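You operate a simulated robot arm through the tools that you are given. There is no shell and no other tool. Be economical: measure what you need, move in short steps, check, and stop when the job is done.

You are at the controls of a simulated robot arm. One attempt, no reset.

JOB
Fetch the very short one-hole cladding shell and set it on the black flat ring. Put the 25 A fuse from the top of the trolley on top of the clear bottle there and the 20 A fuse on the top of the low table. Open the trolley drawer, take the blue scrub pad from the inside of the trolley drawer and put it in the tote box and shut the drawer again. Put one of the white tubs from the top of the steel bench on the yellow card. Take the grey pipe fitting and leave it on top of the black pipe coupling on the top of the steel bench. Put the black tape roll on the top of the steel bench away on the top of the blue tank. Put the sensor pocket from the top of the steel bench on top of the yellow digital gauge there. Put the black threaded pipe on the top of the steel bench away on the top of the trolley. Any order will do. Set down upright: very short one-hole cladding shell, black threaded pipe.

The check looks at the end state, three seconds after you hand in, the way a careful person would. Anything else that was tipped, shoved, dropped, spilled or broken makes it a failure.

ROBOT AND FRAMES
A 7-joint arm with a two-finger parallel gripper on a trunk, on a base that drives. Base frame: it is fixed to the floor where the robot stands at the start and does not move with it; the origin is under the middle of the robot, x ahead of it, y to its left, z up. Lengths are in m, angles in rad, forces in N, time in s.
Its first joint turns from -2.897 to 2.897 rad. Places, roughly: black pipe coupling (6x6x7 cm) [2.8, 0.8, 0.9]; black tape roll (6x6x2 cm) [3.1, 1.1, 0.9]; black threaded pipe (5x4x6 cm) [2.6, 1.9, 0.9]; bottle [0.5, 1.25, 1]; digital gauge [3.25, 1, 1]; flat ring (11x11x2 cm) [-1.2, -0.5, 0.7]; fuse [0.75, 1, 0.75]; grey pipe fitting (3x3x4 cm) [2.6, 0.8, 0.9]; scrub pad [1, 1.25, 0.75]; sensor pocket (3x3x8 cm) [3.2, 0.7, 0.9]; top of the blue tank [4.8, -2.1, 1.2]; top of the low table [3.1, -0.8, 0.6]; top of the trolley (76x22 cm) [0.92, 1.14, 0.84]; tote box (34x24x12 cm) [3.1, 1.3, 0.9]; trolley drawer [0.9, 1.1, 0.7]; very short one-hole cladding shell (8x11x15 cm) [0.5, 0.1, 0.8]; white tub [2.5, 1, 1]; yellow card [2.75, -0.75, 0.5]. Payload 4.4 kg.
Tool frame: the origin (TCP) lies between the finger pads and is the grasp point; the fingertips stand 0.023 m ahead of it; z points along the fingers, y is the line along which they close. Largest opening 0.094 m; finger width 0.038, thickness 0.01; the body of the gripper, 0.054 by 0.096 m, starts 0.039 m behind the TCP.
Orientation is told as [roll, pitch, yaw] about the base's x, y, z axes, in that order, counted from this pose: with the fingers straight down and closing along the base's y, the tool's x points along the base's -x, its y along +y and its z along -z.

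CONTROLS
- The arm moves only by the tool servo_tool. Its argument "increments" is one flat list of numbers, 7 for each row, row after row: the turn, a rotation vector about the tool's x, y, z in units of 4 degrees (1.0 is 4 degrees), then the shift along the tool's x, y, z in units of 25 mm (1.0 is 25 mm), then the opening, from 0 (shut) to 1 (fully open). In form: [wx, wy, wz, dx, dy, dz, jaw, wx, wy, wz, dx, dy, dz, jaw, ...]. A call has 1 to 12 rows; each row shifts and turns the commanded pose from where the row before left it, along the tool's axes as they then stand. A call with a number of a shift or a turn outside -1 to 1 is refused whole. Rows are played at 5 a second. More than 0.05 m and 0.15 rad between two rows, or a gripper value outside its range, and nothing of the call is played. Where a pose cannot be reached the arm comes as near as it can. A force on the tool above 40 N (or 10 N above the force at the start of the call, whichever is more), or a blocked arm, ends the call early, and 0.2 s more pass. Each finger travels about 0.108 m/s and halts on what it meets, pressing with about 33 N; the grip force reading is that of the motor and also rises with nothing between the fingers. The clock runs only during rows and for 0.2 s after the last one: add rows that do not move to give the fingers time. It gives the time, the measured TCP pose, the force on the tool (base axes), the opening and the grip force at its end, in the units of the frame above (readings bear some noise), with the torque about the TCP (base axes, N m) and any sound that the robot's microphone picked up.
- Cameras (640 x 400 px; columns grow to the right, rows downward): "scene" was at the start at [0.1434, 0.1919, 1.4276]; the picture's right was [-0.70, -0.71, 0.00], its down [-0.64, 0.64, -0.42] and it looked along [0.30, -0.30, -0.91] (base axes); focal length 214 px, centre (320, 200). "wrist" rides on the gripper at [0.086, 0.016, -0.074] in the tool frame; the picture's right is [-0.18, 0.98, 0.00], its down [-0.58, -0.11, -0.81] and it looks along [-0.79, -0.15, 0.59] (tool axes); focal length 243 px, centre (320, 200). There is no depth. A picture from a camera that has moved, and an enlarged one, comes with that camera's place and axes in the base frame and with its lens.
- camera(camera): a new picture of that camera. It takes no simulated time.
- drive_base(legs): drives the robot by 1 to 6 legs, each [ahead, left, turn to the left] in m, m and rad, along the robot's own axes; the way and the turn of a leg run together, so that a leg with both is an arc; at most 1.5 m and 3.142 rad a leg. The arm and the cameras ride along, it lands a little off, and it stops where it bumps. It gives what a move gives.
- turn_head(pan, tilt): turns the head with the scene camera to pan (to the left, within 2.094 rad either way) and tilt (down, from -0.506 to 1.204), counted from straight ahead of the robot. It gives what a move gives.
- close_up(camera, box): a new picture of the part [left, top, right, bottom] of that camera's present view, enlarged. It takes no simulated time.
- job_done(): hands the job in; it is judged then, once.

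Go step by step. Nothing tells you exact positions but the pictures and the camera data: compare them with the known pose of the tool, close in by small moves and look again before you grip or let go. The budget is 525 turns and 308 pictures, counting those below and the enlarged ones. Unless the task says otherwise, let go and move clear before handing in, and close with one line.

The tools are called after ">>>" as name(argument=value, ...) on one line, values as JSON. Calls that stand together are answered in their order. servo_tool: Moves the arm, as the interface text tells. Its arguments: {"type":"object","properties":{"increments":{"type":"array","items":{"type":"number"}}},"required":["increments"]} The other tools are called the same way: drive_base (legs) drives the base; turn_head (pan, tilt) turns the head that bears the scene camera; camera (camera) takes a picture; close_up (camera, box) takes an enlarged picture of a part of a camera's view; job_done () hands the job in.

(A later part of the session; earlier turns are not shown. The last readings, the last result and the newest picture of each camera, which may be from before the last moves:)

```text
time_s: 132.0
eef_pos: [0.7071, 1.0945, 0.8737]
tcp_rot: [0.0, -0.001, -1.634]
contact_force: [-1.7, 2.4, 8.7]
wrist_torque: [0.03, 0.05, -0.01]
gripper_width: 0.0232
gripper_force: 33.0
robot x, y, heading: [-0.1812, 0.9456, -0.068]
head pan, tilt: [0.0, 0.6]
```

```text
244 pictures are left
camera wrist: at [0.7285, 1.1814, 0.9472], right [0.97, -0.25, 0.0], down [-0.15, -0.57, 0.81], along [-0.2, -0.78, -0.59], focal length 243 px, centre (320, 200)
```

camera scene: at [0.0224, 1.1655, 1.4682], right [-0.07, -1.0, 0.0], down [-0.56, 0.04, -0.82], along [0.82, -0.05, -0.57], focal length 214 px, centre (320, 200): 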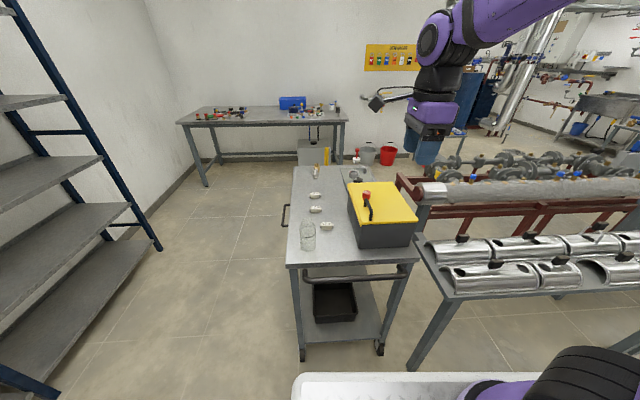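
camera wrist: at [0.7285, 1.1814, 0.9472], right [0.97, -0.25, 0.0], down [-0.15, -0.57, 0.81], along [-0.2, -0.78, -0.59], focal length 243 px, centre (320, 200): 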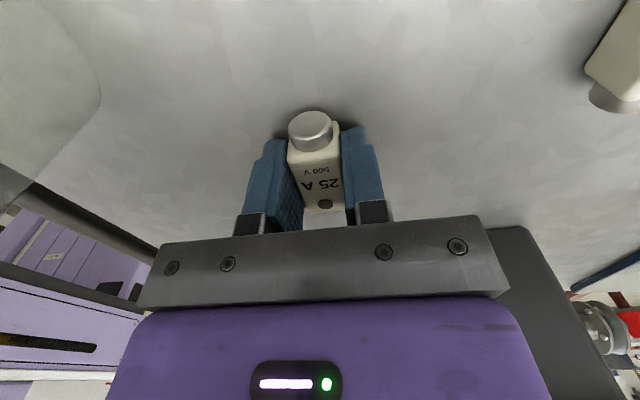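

Gripped. Lifting the fuse and studying the bottle mouth.

>>> servo_tool(increments=[0, 0, 0, 0, 0, -0.5, 0, 0, 0, 0, 0, 0, -1, 0, 0, 0, 0, 0, 0, -1, 0, 0, 0, 0, 0, 0, -1, 0, 0, 0, 0, 0, 0, -1, 0, 0, 0, 0, 0, 0, -1, 0, 0, 0, 0, 0, 0, -1, 0, 0, 0, 0, 0.5, -0.5, -1, 0, 0, 0, 0, 0.5, -0.5, -1, 0, 0, 0, 0, 1, -0.5, -1, 0, 0, 0, 0, 1, -0.5, -1, 0])

>>> turn_head(pan=0, tilt=0.7)

>>> close_up(camera="scene", box=[285, 180, 345, 240])

>>> camera(camera="wrist")

```text
time_s: 134.4
eef_pos: [0.665, 1.1732, 1.1361]
tcp_rot: [0.001, 0.0, -1.635]
contact_force: [0.5, -0.6, -0.6]
wrist_torque: [0.05, 0.03, 0.0]
gripper_width: 0.0235
gripper_force: 33.1
robot x, y, heading: [-0.1838, 0.9452, -0.063]
head pan, tilt: [0.0, 0.6]
```

```text
time_s: 135.1
eef_pos: [0.6633, 1.1754, 1.136]
tcp_rot: [0.001, 0.001, -1.633]
contact_force: [0.5, -0.4, 0.0]
wrist_torque: [0.0, -0.04, 0.03]
gripper_width: 0.0232
gripper_force: 33.1
robot x, y, heading: [-0.1828, 0.9457, -0.067]
head pan, tilt: [0.0, 0.7]
```

```text
6.67 times, centred on (315, 210) of scene
camera zoom: at [0.019, 1.1658, 1.4596], right [-0.07, -1.0, 0.0], down [-0.64, 0.04, -0.77], along [0.76, -0.05, -0.64], focal length 1430 px, centre (353, 133)
```

zoom: 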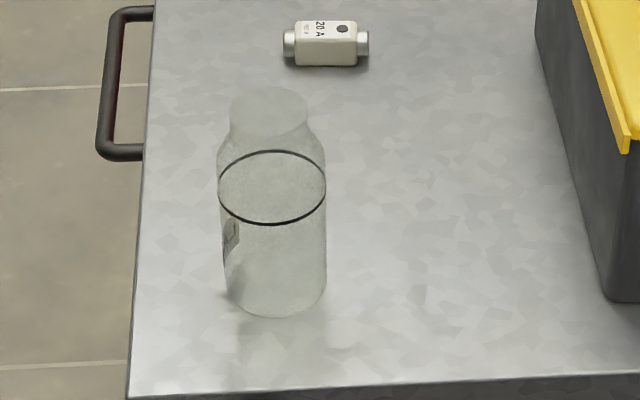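

```text
242 pictures are left
camera wrist: at [0.6852, 1.2599, 1.21], right [0.97, -0.25, 0.0], down [-0.15, -0.57, 0.81], along [-0.2, -0.78, -0.59], focal length 243 px, centre (320, 200)
```

wrist: 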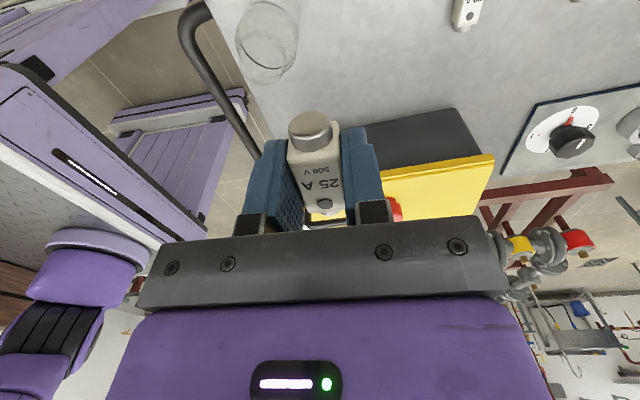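

>>> close_up(camera="wrist", box=[200, 0, 340, 100])

```text
4.00 times, centred on (270, 50) of wrist
camera zoom: at [0.6852, 1.2599, 1.21], right [0.97, -0.25, 0.0], down [-0.15, -0.57, 0.81], along [-0.2, -0.78, -0.59], focal length 970 px, centre (520, 800)
```

zoom: 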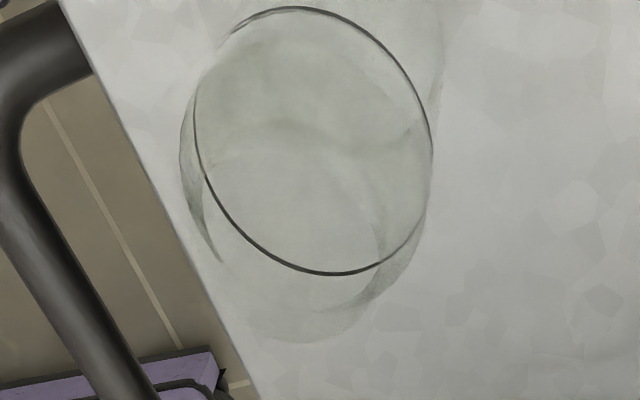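

Bottle mouth centre about (0.611, 1.173), top z about 0.974. Moving the fuse above it.

>>> servo_tool(increments=[0, 0, 0, -0.07, -0.7, 0, 0, 0, 0, 0, -0.07, -0.7, 0, 0, 0, 0, 0, -0.07, -0.7, 0, 0, 0, 0, 0, 0, 0, 1, 0, 0, 0, 0, 0, 0, 1, 0, 0, 0, 0, 0, 0, 1, 0, 0, 0, 0, 0, 0, 1, 0])

>>> close_up(camera="scene", box=[285, 180, 345, 240])

>>> close_up(camera="wrist", box=[220, 0, 420, 200])

```text
time_s: 136.7
eef_pos: [0.6073, 1.1746, 1.037]
tcp_rot: [0.002, -0.001, -1.632]
contact_force: [0.1, -0.1, -1.4]
wrist_torque: [0.05, 0.01, 0.02]
gripper_width: 0.0236
gripper_force: 32.8
robot x, y, heading: [-0.1824, 0.9434, -0.068]
head pan, tilt: [0.0, 0.7]
```

```text
6.67 times, centred on (315, 210) of scene
camera zoom: at [0.0188, 1.1657, 1.4596], right [-0.07, -1.0, 0.0], down [-0.64, 0.04, -0.76], along [0.76, -0.05, -0.64], focal length 1430 px, centre (353, 133)
```

zoom: 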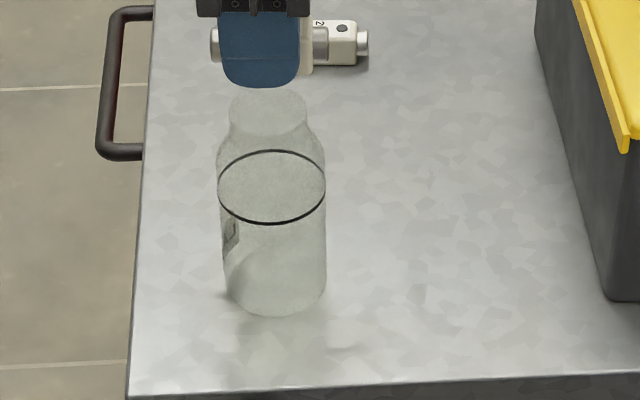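

```text
2.00 times, centred on (320, 100) of wrist
camera zoom: at [0.6299, 1.2589, 1.1107], right [0.97, -0.25, 0.0], down [-0.15, -0.57, 0.81], along [-0.2, -0.78, -0.59], focal length 485 px, centre (320, 400)
```

zoom: 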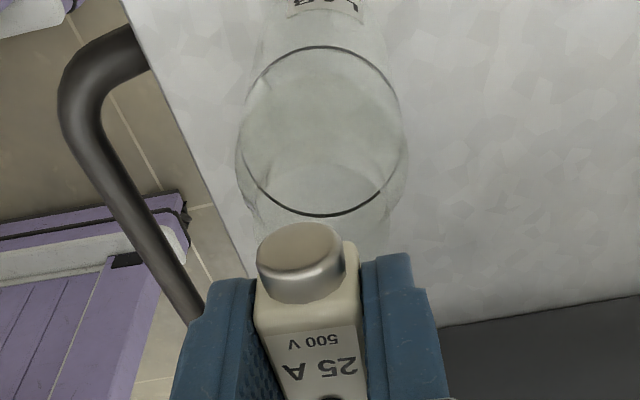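

Well aligned. Lowering gently to contact.

>>> servo_tool(increments=[0, 0, 0, 0, 0.1, 0.5, 0, 0, 0, 0, -0.04, 0, 0.5, 0, 0, 0, 0, 0, 0, 0.2, 0, 0, 0, 0, 0, 0, 0.1, 0, 0, 0, 0, 0, 0, 0, 0])

>>> close_up(camera="scene", box=[285, 180, 345, 240])

```text
time_s: 137.9
eef_pos: [0.6119, 1.1712, 1.0043]
tcp_rot: [0.0, 0.003, -1.635]
contact_force: [-0.9, 1.3, 19.1]
wrist_torque: [0.05, 0.12, 0.01]
gripper_width: 0.0233
gripper_force: 32.9
robot x, y, heading: [-0.178, 0.9438, -0.061]
head pan, tilt: [0.0, 0.7]
```

```text
6.67 times, centred on (315, 210) of scene
camera zoom: at [0.0182, 1.1657, 1.4597], right [-0.07, -1.0, 0.0], down [-0.64, 0.04, -0.77], along [0.76, -0.05, -0.64], focal length 1430 px, centre (353, 133)
```

zoom: 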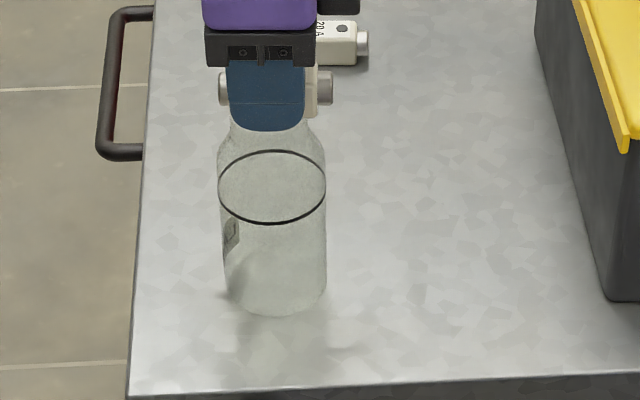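

>>> servo_tool(increments=[0, 0, 0, 0, 0, -0.12, 0, 0, 0, 0, 0, 0, 0, 0, 0, 0, 0, 0, 0, 0, 0.35, 0, 0, 0, 0, 0, 0, 0.5, 0, 0, 0, 0, 0, 0, 0.5])

>>> servo_tool(increments=[0, 0, 0, 0, 0, -0.4, 0.5, 0, 0, 0, 0, 0, -0.5, 0.5, 0, 0, 0, 0, 0, -1, 0.5, 0, 0, 0, 0, 0, -1, 0.5, 0, 0, 0, 0, 0, -1, 0.5, 0, 0, 0, 0, 0, -1, 0.5])

>>> close_up(camera="scene", box=[285, 180, 345, 240])

```text
time_s: 139.1
eef_pos: [0.6114, 1.1708, 1.0064]
tcp_rot: [0.0, 0.001, -1.634]
contact_force: [0.4, -1.2, -0.2]
wrist_torque: [-0.02, -0.01, 0.01]
gripper_width: 0.0471
gripper_force: 0.0
robot x, y, heading: [-0.1819, 0.9426, -0.067]
head pan, tilt: [0.0, 0.7]
```

```text
time_s: 140.5
eef_pos: [0.6112, 1.1715, 1.1268]
tcp_rot: [0.0, 0.001, -1.635]
contact_force: [0.2, -0.7, -1.6]
wrist_torque: [-0.01, 0.01, 0.01]
gripper_width: 0.0473
gripper_force: 0.0
robot x, y, heading: [-0.1777, 0.9426, -0.065]
head pan, tilt: [0.0, 0.7]
```

```text
6.67 times, centred on (315, 210) of scene
camera zoom: at [0.0193, 1.166, 1.4595], right [-0.07, -1.0, 0.0], down [-0.64, 0.04, -0.76], along [0.76, -0.05, -0.64], focal length 1430 px, centre (353, 133)
```

zoom: 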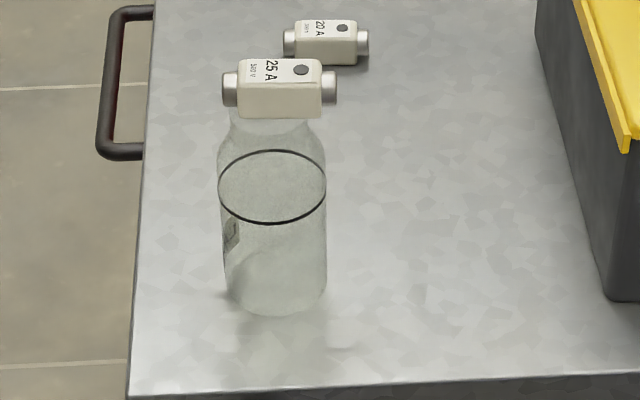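

25 A fuse rests on the bottle. Next the drawer: I raise the hand and slide the base left to work along the trolley's north side.

>>> servo_tool(increments=[0, 0, 0, 0, 0, -1, 0.5, 0, 0, 0, 0, 0, -1, 0.5, 0, 0, 0, 0, 0, -1, 0.5, 0, 0, 0, 0, 0, -1, 0.5, 0, 0, 0, 0, 0, -1, 0.5, 0, 0, 0, 0, 0, -1, 0.5, 0, 0, 0, 0, 0, -1, 0.5])

>>> drive_base(legs=[[0, 0.67, 0.066]])

>>> turn_head(pan=-0.6, tilt=0.75)

>>> camera(camera="scene")

```text
time_s: 142.1
eef_pos: [0.6123, 1.1708, 1.303]
tcp_rot: [0.001, -0.001, -1.635]
contact_force: [0.6, -0.2, -1.0]
wrist_torque: [0.0, 0.03, 0.02]
gripper_width: 0.0471
gripper_force: 0.1
robot x, y, heading: [-0.1823, 0.9437, -0.065]
head pan, tilt: [0.0, 0.7]
```

```text
time_s: 145.8
eef_pos: [0.6186, 1.9, 1.3029]
tcp_rot: [0.0, 0.0, -1.568]
contact_force: [-0.8, 0.5, -1.2]
wrist_torque: [-0.02, 0.0, -0.01]
gripper_width: 0.0471
gripper_force: 0.1
robot x, y, heading: [-0.1558, 1.6224, 0.0]
head pan, tilt: [0.0, 0.7]
```

```text
time_s: 146.8
eef_pos: [0.618, 1.8986, 1.3027]
tcp_rot: [0.0, 0.001, -1.568]
contact_force: [1.0, 0.1, 0.3]
wrist_torque: [-0.01, 0.01, 0.01]
gripper_width: 0.047
gripper_force: 0.1
robot x, y, heading: [-0.1568, 1.624, 0.0]
head pan, tilt: [-0.6, 0.75]
```

```text
236 pictures are left
camera scene: at [0.01, 1.8088, 1.4553], right [-0.56, -0.83, 0.0], down [-0.56, 0.38, -0.73], along [0.6, -0.41, -0.68], focal length 214 px, centre (320, 200)
```

scene: 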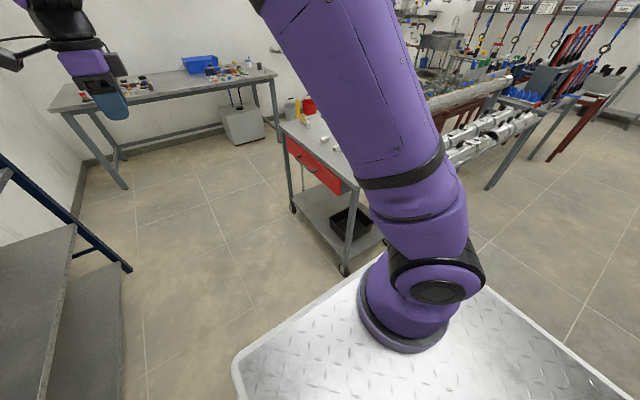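

>>> close_up(camera="scene", box=[270, 110, 370, 210])

>>> camera(camera="wrist")

```text
4.00 times, centred on (320, 160) of scene
camera zoom: at [0.01, 1.8088, 1.4553], right [-0.56, -0.83, 0.0], down [-0.56, 0.38, -0.73], along [0.6, -0.41, -0.68], focal length 858 px, centre (320, 360)
```

zoom: 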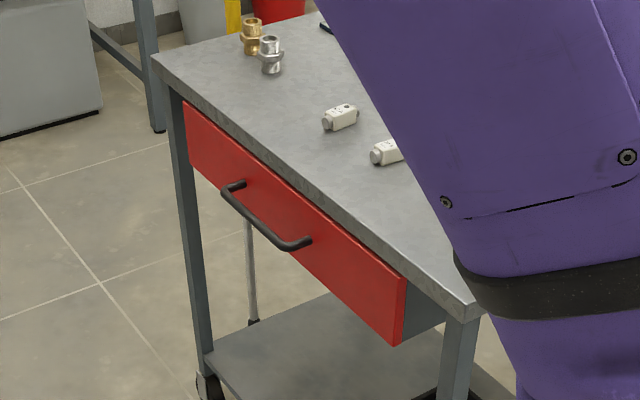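

```text
234 pictures are left
camera wrist: at [0.6342, 1.9859, 1.377], right [0.98, -0.18, 0.0], down [-0.11, -0.58, 0.81], along [-0.15, -0.79, -0.59], focal length 243 px, centre (320, 200)
```

wrist: 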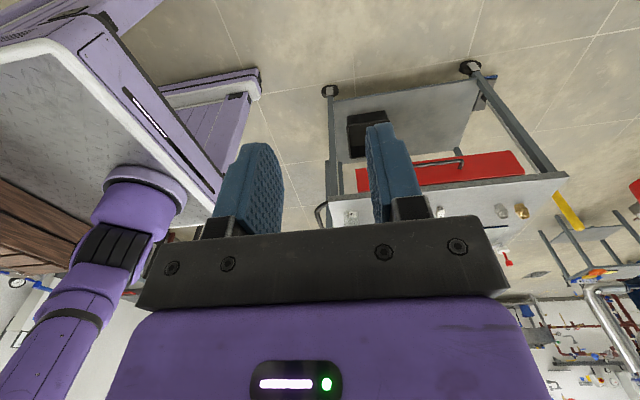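

>>> close_up(camera="wrist", box=[340, 110, 540, 235])

```text
3.20 times, centred on (440, 172) of wrist
camera zoom: at [0.6342, 1.9859, 1.377], right [0.98, -0.18, 0.0], down [-0.11, -0.58, 0.81], along [-0.15, -0.79, -0.59], focal length 776 px, centre (-64, 288)
```

zoom: 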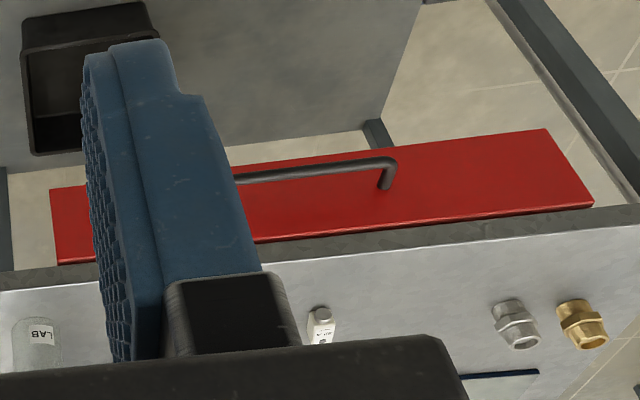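

Handle bar runs along x from about 0.82 to 1.02 at y≈1.287, z≈0.752. I move a bit ahead and turn the hand, aiming to grip it horizontally.

>>> drive_base(legs=[[0.18, 0, 0]])

>>> servo_tool(increments=[0, 0, 1, 0, 0, 0, 0.5, 0, 0, 1, 0, 0, 0, 0.5, 0, 0, 1, 0, 0, 0, 0.5, 0, 0, 1, 0, 0, 0, 0.5, 0, 0, 1, 0, 0, 0, 0.5, 0, 0, 1, 0, 0, 0, 0.5, 0, 0, 1, 0, 0, 0, 0.5, 0, 0, 1, 0, 0, 0, 0.5, 0, 0, 1, 0, 0, 0, 0.5, 0, 0, 1, 0, 0, 0, 0.5, 0, 0, 1, 0, 0, 0, 0.5])

>>> servo_tool(increments=[0, 0, 1, 0, 0, 0, 0.5, 0, 0, 1, 0, 0, 0, 0.5, 0, 0, 1, 0, 0, 0, 0.5, 0, 0, 1, 0, 0, 0, 0.5, 0, 0, 1, 0, 0, 0, 0.5, 0, 0, 1, 0, 0, 0, 0.5, 0, 0, 1, 0, 0, 0, 0.5, 0, 0, 1, 0, 0, 0, 0.5, 0, 0, 1, 0, 0, 0, 0.5, 0, 0, 1, 0, 0, 0, 0.5, 0, 0, 1, 0, 0, 0, 0.5, 0, 0, 0.5, 0, 0, 0, 0.5])

```text
time_s: 148.3
eef_pos: [0.8056, 1.9002, 1.3025]
tcp_rot: [-0.001, -0.001, -1.568]
contact_force: [-0.1, 0.1, -0.4]
wrist_torque: [-0.01, -0.01, -0.05]
gripper_width: 0.0469
gripper_force: 0.1
robot x, y, heading: [0.0305, 1.6197, -0.001]
head pan, tilt: [-0.6, 0.75]
```

```text
time_s: 150.8
eef_pos: [0.8049, 1.8983, 1.3031]
tcp_rot: [-0.001, 0.001, -2.337]
contact_force: [-0.2, 0.0, -0.6]
wrist_torque: [-0.02, 0.06, 0.04]
gripper_width: 0.0472
gripper_force: 0.0
robot x, y, heading: [0.0274, 1.6244, -0.001]
head pan, tilt: [-0.6, 0.75]
```

```text
time_s: 153.3
eef_pos: [0.8048, 1.8994, 1.3045]
tcp_rot: [0.001, 0.0, -3.138]
contact_force: [-0.2, 0.1, 1.2]
wrist_torque: [0.0, -0.03, -0.04]
gripper_width: 0.0471
gripper_force: 0.1
robot x, y, heading: [0.0313, 1.6217, -0.004]
head pan, tilt: [-0.6, 0.75]
```

>>> servo_tool(increments=[0, 0, 0, 0.4, 1, 0.8, 0.5, 0, 0, 0, 0.4, 1, 0.8, 0.5, 0, 0, 0, 0.4, 1, 0.8, 0.5, 0, 0, 0, 0.4, 1, 0.8, 0.5, 0, 0, 0, 0.4, 1, 0.8, 0.5, 0, 0, 0, 0.4, 1, 0.8, 0.5, 0, 0, 0, 0.4, 1, 0.8, 0.5, 0, 0, 0, 0.4, 1, 0.8, 0.5])

>>> servo_tool(increments=[-1, 0, 0, 0, 0, 0, 0.5, -1, 0, 0, 0, 0, 0, 0.5, -1, 0, 0, 0, 0, 0, 0.5, -1, 0, 0, 0, 0, 0, 0.5, -1, 0, 0, 0, 0, 0, 0.5, -1, 0, 0, 0, 0, 0, 0.5, -1, 0, 0, 0, 0, 0, 0.5, -1, 0, 0, 0, 0, 0, 0.5, -1, 0, 0, 0, 0, 0, 0.5, -1, 0, 0, 0, 0, 0, 0.5, -1, 0, 0, 0, 0, 0, 0.5])

>>> camera(camera="scene")

```text
time_s: 155.2
eef_pos: [0.8851, 1.7016, 1.1427]
tcp_rot: [-0.001, 0.0, -3.139]
contact_force: [-1.0, 0.5, 0.0]
wrist_torque: [-0.04, -0.02, 0.0]
gripper_width: 0.047
gripper_force: 0.0
robot x, y, heading: [0.0272, 1.6216, 0.0]
head pan, tilt: [-0.6, 0.75]
```

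```text
time_s: 157.6
eef_pos: [0.8852, 1.6986, 1.1431]
tcp_rot: [0.769, 0.0, -3.14]
contact_force: [0.5, -0.3, 0.0]
wrist_torque: [0.02, 0.0, -0.04]
gripper_width: 0.047
gripper_force: 0.0
robot x, y, heading: [0.0263, 1.6202, 0.002]
head pan, tilt: [-0.6, 0.75]
```

```text
232 pictures are left
camera scene: at [0.1965, 1.8085, 1.4554], right [-0.57, -0.82, 0.0], down [-0.56, 0.39, -0.73], along [0.6, -0.41, -0.68], focal length 214 px, centre (320, 200)
```

scene: 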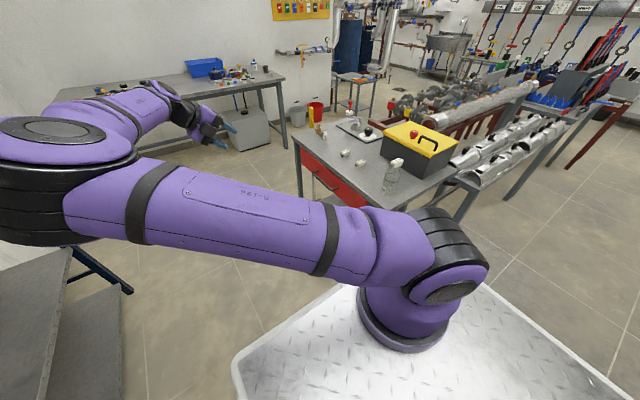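

>>> servo_tool(increments=[-1, 0, 0, 0, 0, 0, 0.5, -1, 0, 0, 0, 0, 0, 0.5, -1, 0, 0, 0, 0, 0, 0.5, -1, 0, 0, 0, 0, 0, 0.5, -1, 0, 0, 0, 0, 0, 0.5, -1, 0, 0, 0, 0, 0, 0.5, -1, 0, 0, 0, 0, 0, 0.5, -1, 0, 0, 0, 0, 0, 0.5, -1, 0, 0, 0, 0, 0, 0.5, -1, 0, 0, 0, 0, 0, 0.5, -1, 0, 0, 0, 0, 0, 0.5])

>>> camera(camera="wrist")

>>> camera(camera="scene")

```text
time_s: 159.9
eef_pos: [0.8856, 1.6984, 1.1432]
tcp_rot: [1.536, -0.001, -3.14]
contact_force: [-0.3, 0.1, -0.8]
wrist_torque: [0.02, -0.02, 0.03]
gripper_width: 0.0469
gripper_force: 0.1
robot x, y, heading: [0.0308, 1.6212, -0.001]
head pan, tilt: [-0.6, 0.75]
```

```text
231 pictures are left
camera wrist: at [0.9716, 1.774, 1.1615], right [-0.18, -0.03, 0.98], down [-0.58, 0.81, -0.08], along [-0.79, -0.59, -0.17], focal length 243 px, centre (320, 200)
```

wrist: 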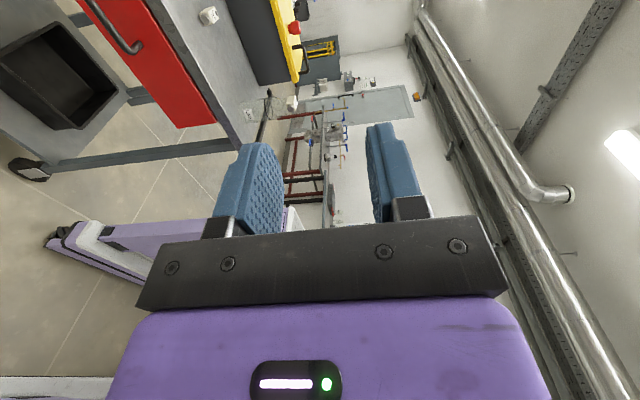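

```text
230 pictures are left
camera scene: at [0.1964, 1.8087, 1.4553], right [-0.56, -0.83, 0.0], down [-0.56, 0.39, -0.73], along [0.6, -0.41, -0.68], focal length 214 px, centre (320, 200)
```

scene: 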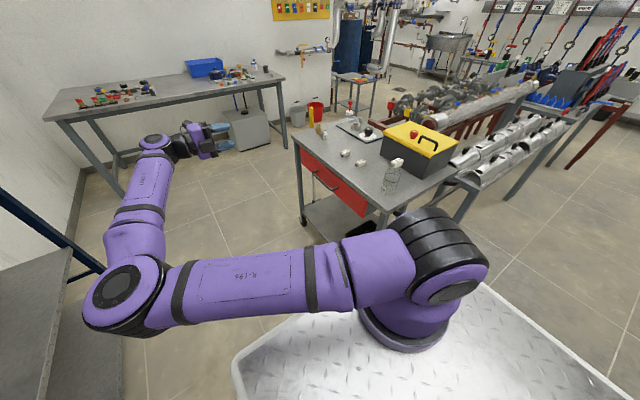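

Hand is horizontal pointing at the trolley. I lower it and close in on the handle.

>>> servo_tool(increments=[-0.5, 0, 0, 0.1, -1, 0.3, 0.9, 0, 0, 0, 0.1, -1, 0.3, 0.9, 0, 0, 0, 0.1, -1, 0.3, 0.9, 0, 0, 0, 0.1, -1, 0.3, 0.9, 0, 0, 0, 0.1, -1, 0.3, 0.9, 0, 0, 0, 0.1, -1, 0.3, 0.9, 0, 0, 0, 0.1, -1, 0.3, 0.9, 0, 0, 0, 0.1, -1, 0.3, 0.9, 0, 0, 0, 0.1, -1, 0.3, 0.9, 0, 0, 0, 0.1, -1, 0.3, 0.9, 0, 0, 0, 0.1, -1, 0.3, 0.9, 0, 0, 0, 0.1, -1, 0.3, 0.9])

>>> camera(camera="wrist")

>>> camera(camera="scene")

```text
time_s: 162.6
eef_pos: [0.9066, 1.6032, 0.961]
tcp_rot: [1.562, -0.013, -3.137]
contact_force: [-0.7, -0.1, 1.0]
wrist_torque: [0.0, -0.02, -0.01]
gripper_width: 0.0845
gripper_force: 0.0
out of reach, approached as far as the arm can: row 8, 9, 10, 11, 12
robot x, y, heading: [0.0248, 1.6221, -0.0]
head pan, tilt: [-0.6, 0.75]
```

```text
229 pictures are left
camera wrist: at [0.992, 1.6787, 0.9763], right [-0.17, -0.01, 0.98], down [-0.59, 0.8, -0.1], along [-0.79, -0.59, -0.14], focal length 243 px, centre (320, 200)
```

wrist: 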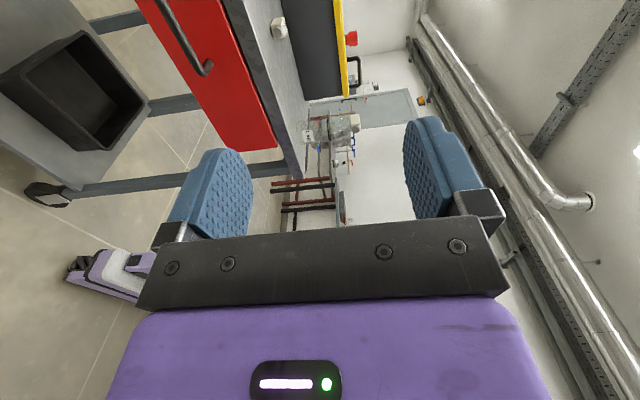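

```text
228 pictures are left
camera scene: at [0.1966, 1.8088, 1.4553], right [-0.56, -0.83, 0.0], down [-0.56, 0.39, -0.73], along [0.6, -0.41, -0.68], focal length 214 px, centre (320, 200)
```

scene: 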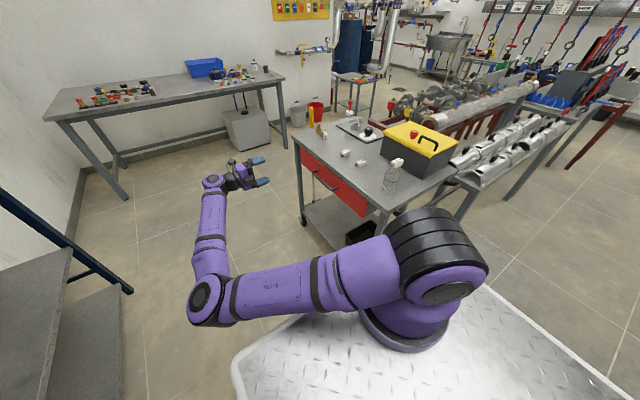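

>>> servo_tool(increments=[0, 0, 0, 0, 0, 1, 0.9, 0, 0, 0, 0, 0, 1, 0.9, 0, 0, 0, 0, 0, 1, 0.9, 0, 0, 0, 0, 0, 1, 0.9, 0, 0, 0, 0, 0, 1, 0.9, 0, 0, 0, 0, 0, 1, 0.9, 0, 0, 0, 0, -1, 0, 0.9, 0, 0, 0, 0, -1, 0, 0.9, 0, 0, 0, 0, -1, 0, 0.9, 0, 0, 0, 0, -1, 0, 0.9])

>>> camera(camera="scene")

```text
time_s: 164.8
eef_pos: [0.8954, 1.4461, 0.9473]
tcp_rot: [1.555, -0.013, -3.136]
contact_force: [-0.1, 0.1, -0.7]
wrist_torque: [0.01, 0.02, 0.01]
gripper_width: 0.0847
gripper_force: 0.0
out of reach, approached as far as the arm can: row 7, 8, 9, 10
robot x, y, heading: [0.0309, 1.6201, 0.001]
head pan, tilt: [-0.6, 0.75]
```

```text
227 pictures are left
camera scene: at [0.1967, 1.8087, 1.4553], right [-0.57, -0.82, 0.0], down [-0.56, 0.39, -0.73], along [0.6, -0.41, -0.68], focal length 214 px, centre (320, 200)
```

scene: 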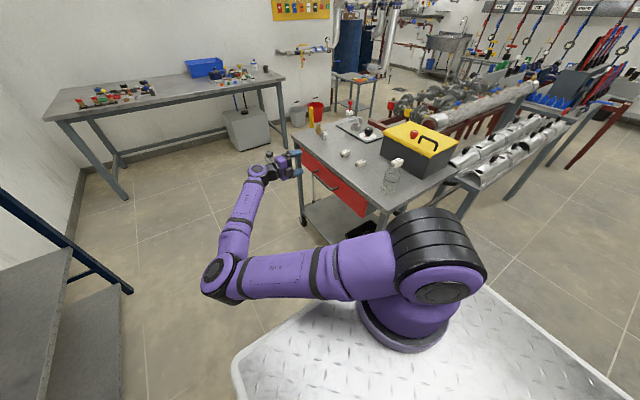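

Joint limits bind with the hand flat; I reduce the tilt to about 50° and continue.

>>> servo_tool(increments=[1, 0, 0, 0, 0, 0, 0.9, 1, 0, 0, 0, 0, 0, 0.9, 1, 0, 0, 0, 0, 0, 0.9, 1, 0, 0, 0, 0, 0, 0.9, 1, 0, 0, 0, 0, 0, 0.9, 1, 0, 0, 0, 0, 0, 0.9, 1, 0, 0, 0, 0, 0, 0.9, 1, 0, 0, 0, 0, 0, 0.9, 1, 0, 0, 0, 0, 0, 0.9])

>>> camera(camera="scene")

```text
time_s: 166.8
eef_pos: [0.8961, 1.4452, 0.9474]
tcp_rot: [0.943, 0.001, -3.138]
contact_force: [0.5, -0.4, -0.1]
wrist_torque: [-0.01, 0.0, 0.0]
gripper_width: 0.0843
gripper_force: 0.0
robot x, y, heading: [0.0301, 1.6195, -0.001]
head pan, tilt: [-0.6, 0.75]
```

```text
226 pictures are left
camera scene: at [0.1967, 1.8089, 1.4553], right [-0.56, -0.83, 0.0], down [-0.56, 0.39, -0.73], along [0.6, -0.41, -0.68], focal length 214 px, centre (320, 200)
```

scene: 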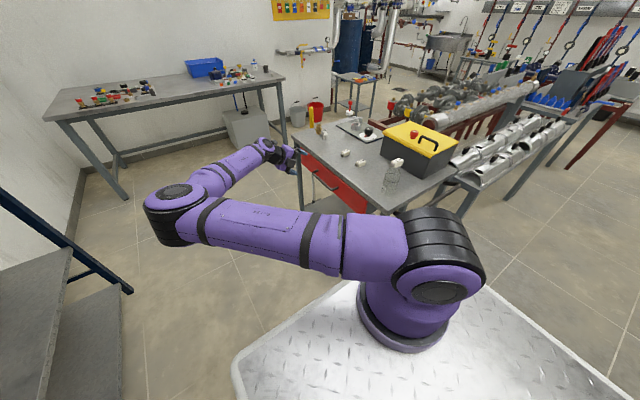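

>>> servo_tool(increments=[0, 0, 0, 0.1, -0.394, 0.886, 0.9, 0, 0, 0, 0.1, -0.394, 0.886, 0.9, 0, 0, 0, 0.1, -0.394, 0.886, 0.9, 0, 0, 0, 0.1, -0.394, 0.886, 0.9, 0, 0, 0, 0.1, -0.394, 0.886, 0.9, 0, 0, 0, 0.1, -0.394, 0.886, 0.9])

>>> camera(camera="wrist")

>>> close_up(camera="scene", box=[240, 100, 400, 220])

```text
time_s: 168.2
eef_pos: [0.9116, 1.3737, 0.8222]
tcp_rot: [0.941, -0.001, -3.137]
contact_force: [-0.5, 0.4, 0.4]
wrist_torque: [0.02, 0.03, -0.01]
gripper_width: 0.0843
gripper_force: 0.0
robot x, y, heading: [0.0282, 1.6169, -0.002]
head pan, tilt: [-0.6, 0.75]
```

```text
225 pictures are left
camera wrist: at [0.9979, 1.425, 0.8787], right [-0.18, -0.58, 0.8], down [-0.58, 0.71, 0.39], along [-0.79, -0.39, -0.47], focal length 243 px, centre (320, 200)
```

wrist: 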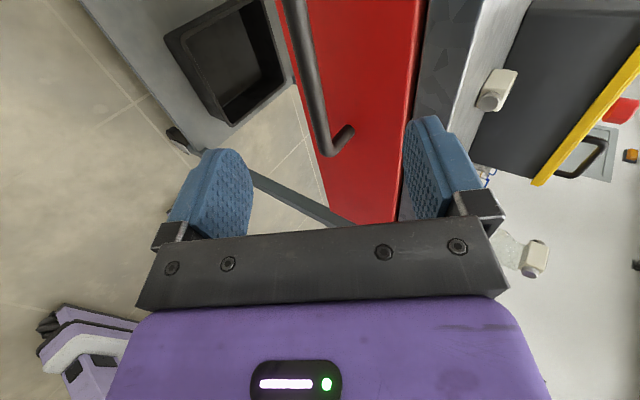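

```text
3.33 times, centred on (320, 160) of scene
camera zoom: at [0.1964, 1.8089, 1.4553], right [-0.56, -0.83, 0.0], down [-0.56, 0.39, -0.73], along [0.6, -0.41, -0.68], focal length 715 px, centre (320, 333)
```

zoom: 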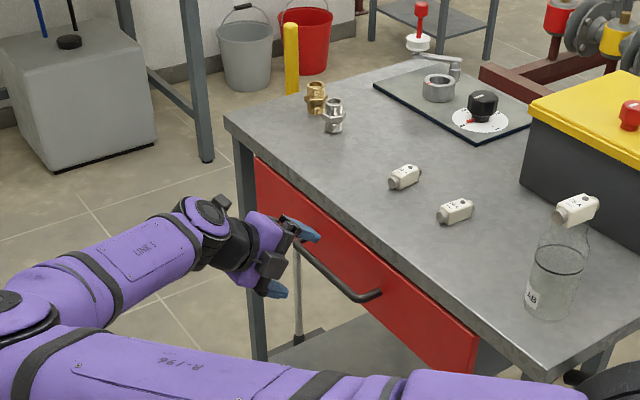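

Handle is at y≈1.288, z≈0.747 and between the fingers. Closing in.

>>> servo_tool(increments=[0, 0, 0, 0, -0.1, 0.9, 0.5, 0, 0, 0, 0, -0.1, 0.9, 0.5, 0, 0, 0, 0, -0.1, 0.9, 0.5, 0, 0, 0, 0, 0, 0.4, 0.5])

>>> camera(camera="wrist")

>>> close_up(camera="scene", box=[280, 130, 380, 205])

```text
time_s: 169.2
eef_pos: [0.9133, 1.3147, 0.7692]
tcp_rot: [0.942, 0.0, -3.138]
contact_force: [0.4, -0.3, -0.6]
wrist_torque: [-0.02, -0.03, 0.0]
gripper_width: 0.0472
gripper_force: 0.0
robot x, y, heading: [0.0263, 1.6179, 0.006]
head pan, tilt: [-0.6, 0.75]
```

```text
223 pictures are left
camera wrist: at [0.9991, 1.3665, 0.8261], right [-0.18, -0.58, 0.8], down [-0.58, 0.71, 0.39], along [-0.79, -0.39, -0.47], focal length 243 px, centre (320, 200)
```

wrist: 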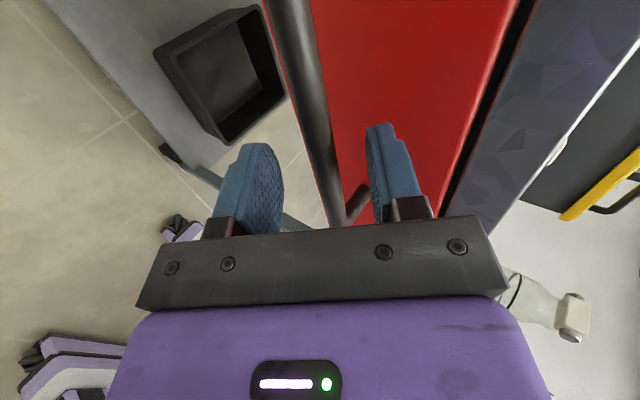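

```text
5.33 times, centred on (330, 168) of scene
camera zoom: at [0.1965, 1.8089, 1.4553], right [-0.56, -0.83, 0.0], down [-0.56, 0.39, -0.73], along [0.6, -0.41, -0.68], focal length 1144 px, centre (267, 373)
```

zoom: 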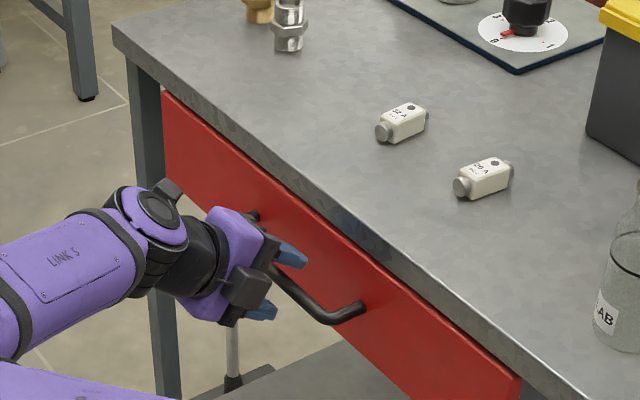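

>>> servo_tool(increments=[0, 0, 0, 0, 0, 0.5, 0.5, 0, 0, 0, 0, 0, 0.4, 0.5, 0, 0, 0, 0, 0, 0, 0, 0, 0, 0, 0, 0, 0, 0, 0, 0, 0, 0, 0, 0, 0])

>>> close_up(camera="scene", box=[280, 130, 380, 205])

```text
time_s: 170.3
eef_pos: [0.9127, 1.2964, 0.7573]
tcp_rot: [0.946, 0.001, -3.139]
contact_force: [3.5, -3.0, 18.6]
wrist_torque: [0.02, 1.06, -0.93]
gripper_width: 0.0138
gripper_force: 45.0
robot x, y, heading: [0.0242, 1.62, 0.001]
head pan, tilt: [-0.6, 0.75]
```

```text
5.33 times, centred on (330, 168) of scene
camera zoom: at [0.1961, 1.8089, 1.4554], right [-0.57, -0.82, 0.0], down [-0.56, 0.39, -0.73], along [0.6, -0.41, -0.68], focal length 1144 px, centre (267, 373)
```

zoom: 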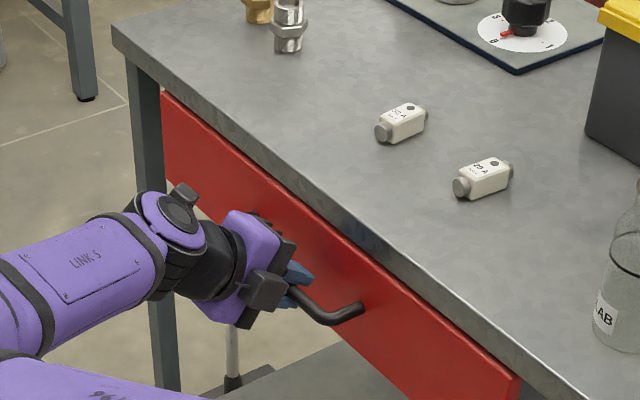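

Gripped the bar. Pulling the drawer toward +y in steps.

>>> servo_tool(increments=[0, 0, 0, 0, -0.24, -0.44, 0, 0, 0, 0, 0, -0.588, -0.809, 0, 0, 0, 0, 0, -0.588, -0.809, 0, 0, 0, 0, 0, -0.588, -0.809, 0])

>>> camera(camera="scene")

```text
time_s: 171.3
eef_pos: [0.9119, 1.3854, 0.7582]
tcp_rot: [0.944, 0.004, -3.134]
contact_force: [28.6, 1.1, 13.0]
wrist_torque: [0.06, -0.12, 0.54]
gripper_width: 0.0138
gripper_force: 44.8
robot x, y, heading: [0.0283, 1.6202, -0.002]
head pan, tilt: [-0.6, 0.75]
```

```text
220 pictures are left
camera scene: at [0.1973, 1.8088, 1.4553], right [-0.57, -0.82, 0.0], down [-0.56, 0.39, -0.73], along [0.6, -0.41, -0.68], focal length 214 px, centre (320, 200)
```

scene: 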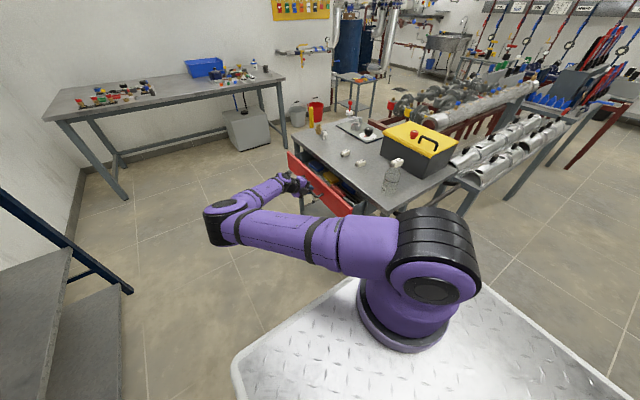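

The drawer slides. I relieve the side force and keep pulling.

>>> servo_tool(increments=[0, 0, 0, 0.15, 0, 0, 0, 0, 0, 0, 0.05, -0.588, -0.809, 0, 0, 0, 0, 0, -0.588, -0.809, 0])

>>> servo_tool(increments=[0, 0, 0, 0.05, -0.588, -0.809, 0, 0, 0, 0, 0, -0.588, -0.809, 0])

>>> close_up(camera="scene", box=[260, 120, 420, 240])

```text
time_s: 172.2
eef_pos: [0.9119, 1.4325, 0.7582]
tcp_rot: [0.942, -0.007, 3.138]
contact_force: [-29.0, 1.1, 9.0]
wrist_torque: [0.07, 0.07, 0.29]
gripper_width: 0.0137
gripper_force: 45.3
robot x, y, heading: [0.0288, 1.6197, 0.001]
head pan, tilt: [-0.6, 0.75]
```

```text
time_s: 172.8
eef_pos: [0.9162, 1.4851, 0.7583]
tcp_rot: [0.94, -0.001, -3.14]
contact_force: [-31.3, 0.3, -5.1]
wrist_torque: [-0.01, -0.26, 0.42]
gripper_width: 0.0139
gripper_force: 45.7
robot x, y, heading: [0.0268, 1.6185, 0.002]
head pan, tilt: [-0.6, 0.75]
```

```text
3.33 times, centred on (340, 180) of scene
camera zoom: at [0.1959, 1.8086, 1.4554], right [-0.57, -0.82, 0.0], down [-0.56, 0.39, -0.73], along [0.6, -0.41, -0.68], focal length 715 px, centre (253, 267)
```

zoom: 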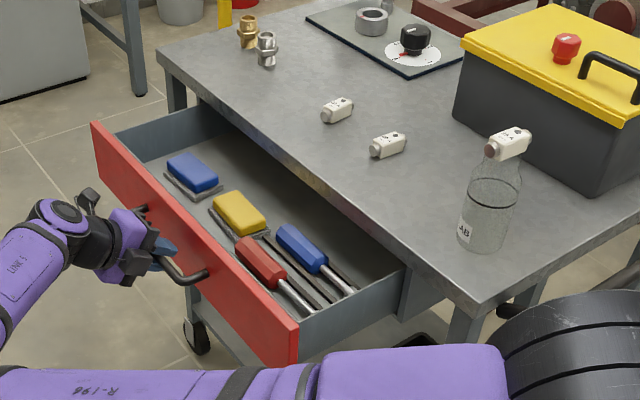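

The blue pad is visible at the far end. I pull slightly more, then release.

>>> servo_tool(increments=[0, 0, 0, -0.12, -0.588, -0.809, 0, 0, 0, 0, 0, -0.3, -0.4, 0])

>>> servo_tool(increments=[0, 0, 0, 0, 0, 0, 0.5, 0, 0, 0, 0, 0, 0, 0.5, 0, 0, 0, 0, 0, -0.6, 0.5, 0, 0, 0, 0, 0, -1, 0.5, 0, 0, 0, 0, 0, -1, 0.5, 0, 0, 0, 0, 0, -1, 0.5, 0, 0, 0, 0, 0, -1, 0.5, 0, 0, 0, 0, 0, -1, 0.5, 0, 0, 0, 0, 0, -1, 0.5, 0, 0, 0, 0, 0.5, -1, 0.5, 0, 0, 0, 0, 1, -1, 0.5, 0, 0, 0, 0, 1, -1, 0.5])

>>> camera(camera="scene")

```text
time_s: 173.3
eef_pos: [0.9158, 1.5226, 0.758]
tcp_rot: [0.941, -0.001, -3.135]
contact_force: [2.1, 0.1, -20.4]
wrist_torque: [0.03, -0.87, 0.81]
gripper_width: 0.0137
gripper_force: 44.4
robot x, y, heading: [0.0281, 1.6191, 0.002]
head pan, tilt: [-0.6, 0.75]
```

```text
time_s: 175.9
eef_pos: [0.9143, 1.6781, 0.9511]
tcp_rot: [0.943, 0.0, -3.137]
contact_force: [-0.4, -0.4, -0.6]
wrist_torque: [-0.03, -0.02, -0.03]
gripper_width: 0.0471
gripper_force: 0.0
robot x, y, heading: [0.0315, 1.6215, 0.006]
head pan, tilt: [-0.6, 0.75]
```

```text
218 pictures are left
camera scene: at [0.1969, 1.8088, 1.4553], right [-0.56, -0.83, 0.0], down [-0.56, 0.39, -0.73], along [0.6, -0.41, -0.68], focal length 214 px, centre (320, 200)
```

scene: 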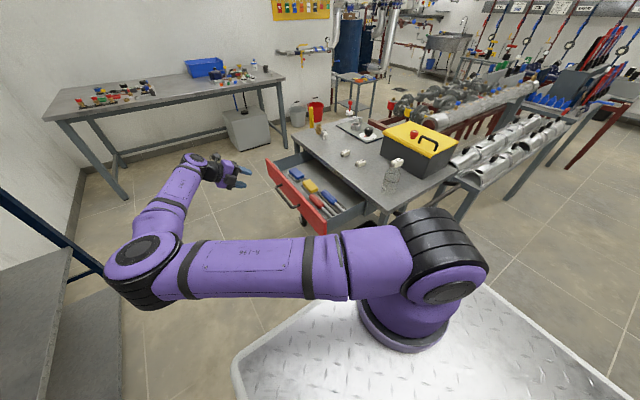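

>>> close_up(camera="scene", box=[260, 140, 380, 240])

>>> servo_tool(increments=[1, 0, 0, 0, 0, -0.5, 1, 1, 0, 0, 0, 0, -0.5, 1, 1, 0, 0, 0, 0, -0.5, 1, 1, 0, 0, 0, 0, -0.5, 1, 1, 0, 0, 0, 0, 0, 1, 1, 0, 0, 0, 0, 0, 1, 1, 0, 0, 0, 0, 0, 1, 1, 0, 0, 0, 0, 0, 1, 1, 0, 0, 0, 0, 0, 1, 1, 0, 0, 0, 0, 0, 1, 1, 0, 0, 0, 0, 0, 1, 1, 0, 0, 0, 0, 0, 1])

```text
4.00 times, centred on (320, 190) of scene
camera zoom: at [0.1969, 1.8088, 1.4553], right [-0.56, -0.83, 0.0], down [-0.56, 0.39, -0.73], along [0.6, -0.41, -0.68], focal length 858 px, centre (320, 240)
```

zoom: 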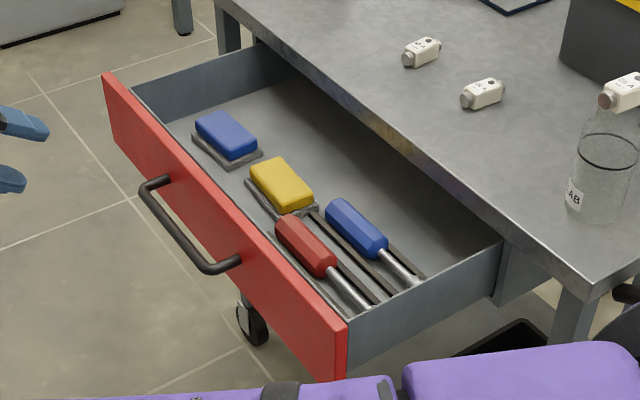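

```text
time_s: 178.6
eef_pos: [0.9144, 1.7178, 0.9844]
tcp_rot: [0.103, 0.0, -3.138]
contact_force: [-0.5, 0.5, 0.0]
wrist_torque: [-0.03, 0.0, 0.0]
gripper_width: 0.0942
gripper_force: 0.1
robot x, y, heading: [0.0326, 1.6206, 0.001]
head pan, tilt: [-0.6, 0.75]
```

>>> servo_tool(increments=[0.74, 0, 0, 1, 0, -0.4, 1, 0.74, 0, 0, 1, 0, -0.4, 1, 0, 0, 0, 1, 1, -0.4, 1, 0, 0, 0, 1, 1, -0.4, 1, 0, 0, 0, 1, 1, 0, 1, 0, 0, 0, 1, 1, 0, 1, 0, 0, 0, 1, 1, 0, 1, 0, 0, 0, 1, 1, 0, 1, 0, 0, 0, 0.5, 1, 0, 1, 0, 0, 0, 0, 1, 0, 1, 0, 0, 0, 0, 1, 0, 1, 0, 0, 0, 0, 1, 0, 1])

>>> camera(camera="wrist")

```text
time_s: 181.2
eef_pos: [1.1249, 1.469, 1.0241]
tcp_rot: [0.002, 0.0, -3.136]
contact_force: [-0.6, 1.4, 0.1]
wrist_torque: [-0.05, 0.03, -0.02]
gripper_width: 0.0943
gripper_force: 0.0
robot x, y, heading: [0.0283, 1.6199, 0.004]
head pan, tilt: [-0.6, 0.75]
```

```text
216 pictures are left
camera wrist: at [1.2127, 1.4543, 1.0991], right [-0.18, -0.98, 0.0], down [-0.58, 0.11, 0.81], along [-0.79, 0.14, -0.59], focal length 243 px, centre (320, 200)
```

wrist: 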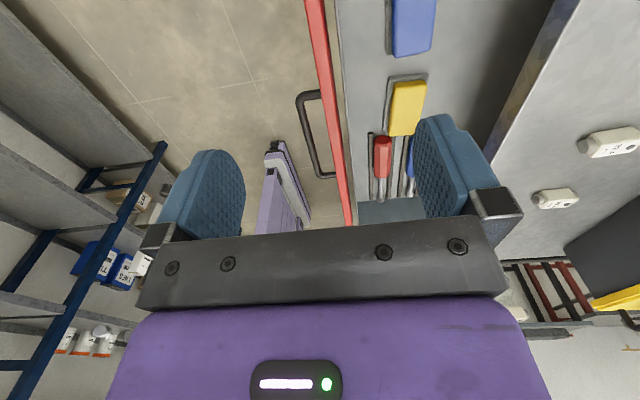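

>>> close_up(camera="wrist", box=[300, 0, 500, 125])

```text
3.20 times, centred on (400, 62) of wrist
camera zoom: at [1.2127, 1.4543, 1.0991], right [-0.18, -0.98, 0.0], down [-0.58, 0.11, 0.81], along [-0.79, 0.14, -0.59], focal length 776 px, centre (64, 640)
```

zoom: 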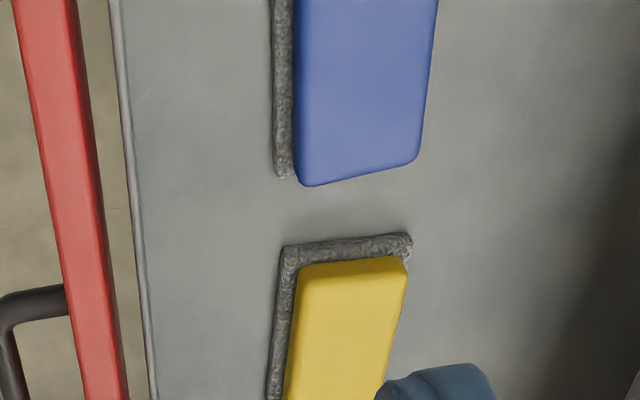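

Blue pad centre about (1.085, 1.355), top z≈0.743, long along x. Moving above it.

>>> servo_tool(increments=[0, 0, 0, -0.2, 0.651, 0.9, 1, 0, 0, 0, -0.2, 0.651, 0.9, 1, 0, 0, 0, -0.2, 0.651, 0.9, 1, 0, 0, 0, -0.2, 0.651, 0.9, 1, 0, 0, 0, -0.2, 0.651, 0.9, 1, 0, 0, 0, -0.2, 0.651, 0.9, 1, 0, 0, 0, -0.2, 0.651, 0.9, 1])

>>> camera(camera="wrist")

>>> close_up(camera="scene", box=[260, 140, 380, 240])

```text
time_s: 182.8
eef_pos: [1.0909, 1.3547, 0.8681]
tcp_rot: [0.002, 0.0, -3.138]
contact_force: [-0.3, -0.1, 0.4]
wrist_torque: [-0.02, 0.0, -0.03]
gripper_width: 0.0937
gripper_force: 0.0
robot x, y, heading: [0.0271, 1.6194, -0.001]
head pan, tilt: [-0.6, 0.75]
```

```text
214 pictures are left
camera wrist: at [1.1774, 1.3392, 0.9423], right [-0.18, -0.98, 0.0], down [-0.58, 0.11, 0.81], along [-0.79, 0.14, -0.59], focal length 243 px, centre (320, 200)
```

wrist: 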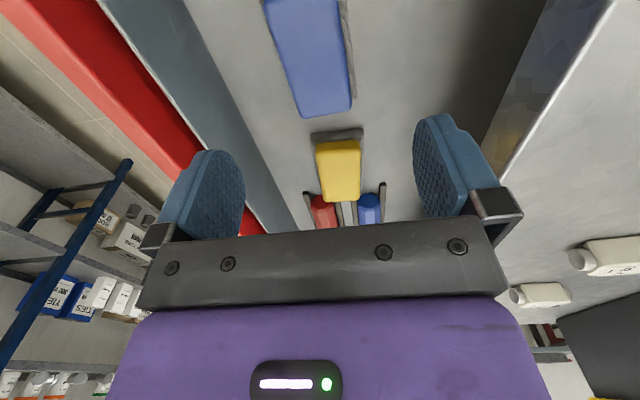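

```text
4.00 times, centred on (320, 190) of scene
camera zoom: at [0.1963, 1.809, 1.4553], right [-0.56, -0.83, 0.0], down [-0.56, 0.39, -0.73], along [0.6, -0.41, -0.68], focal length 858 px, centre (320, 240)
```

zoom: 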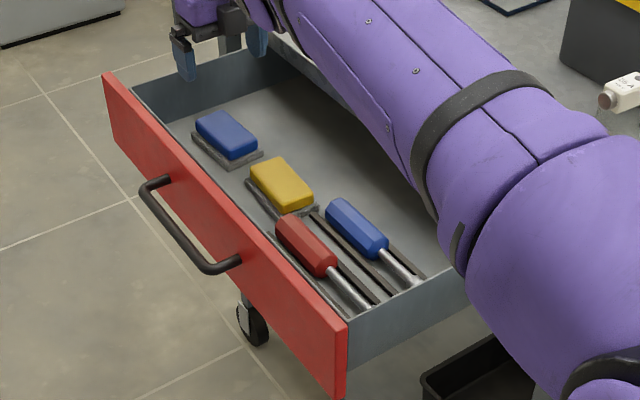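

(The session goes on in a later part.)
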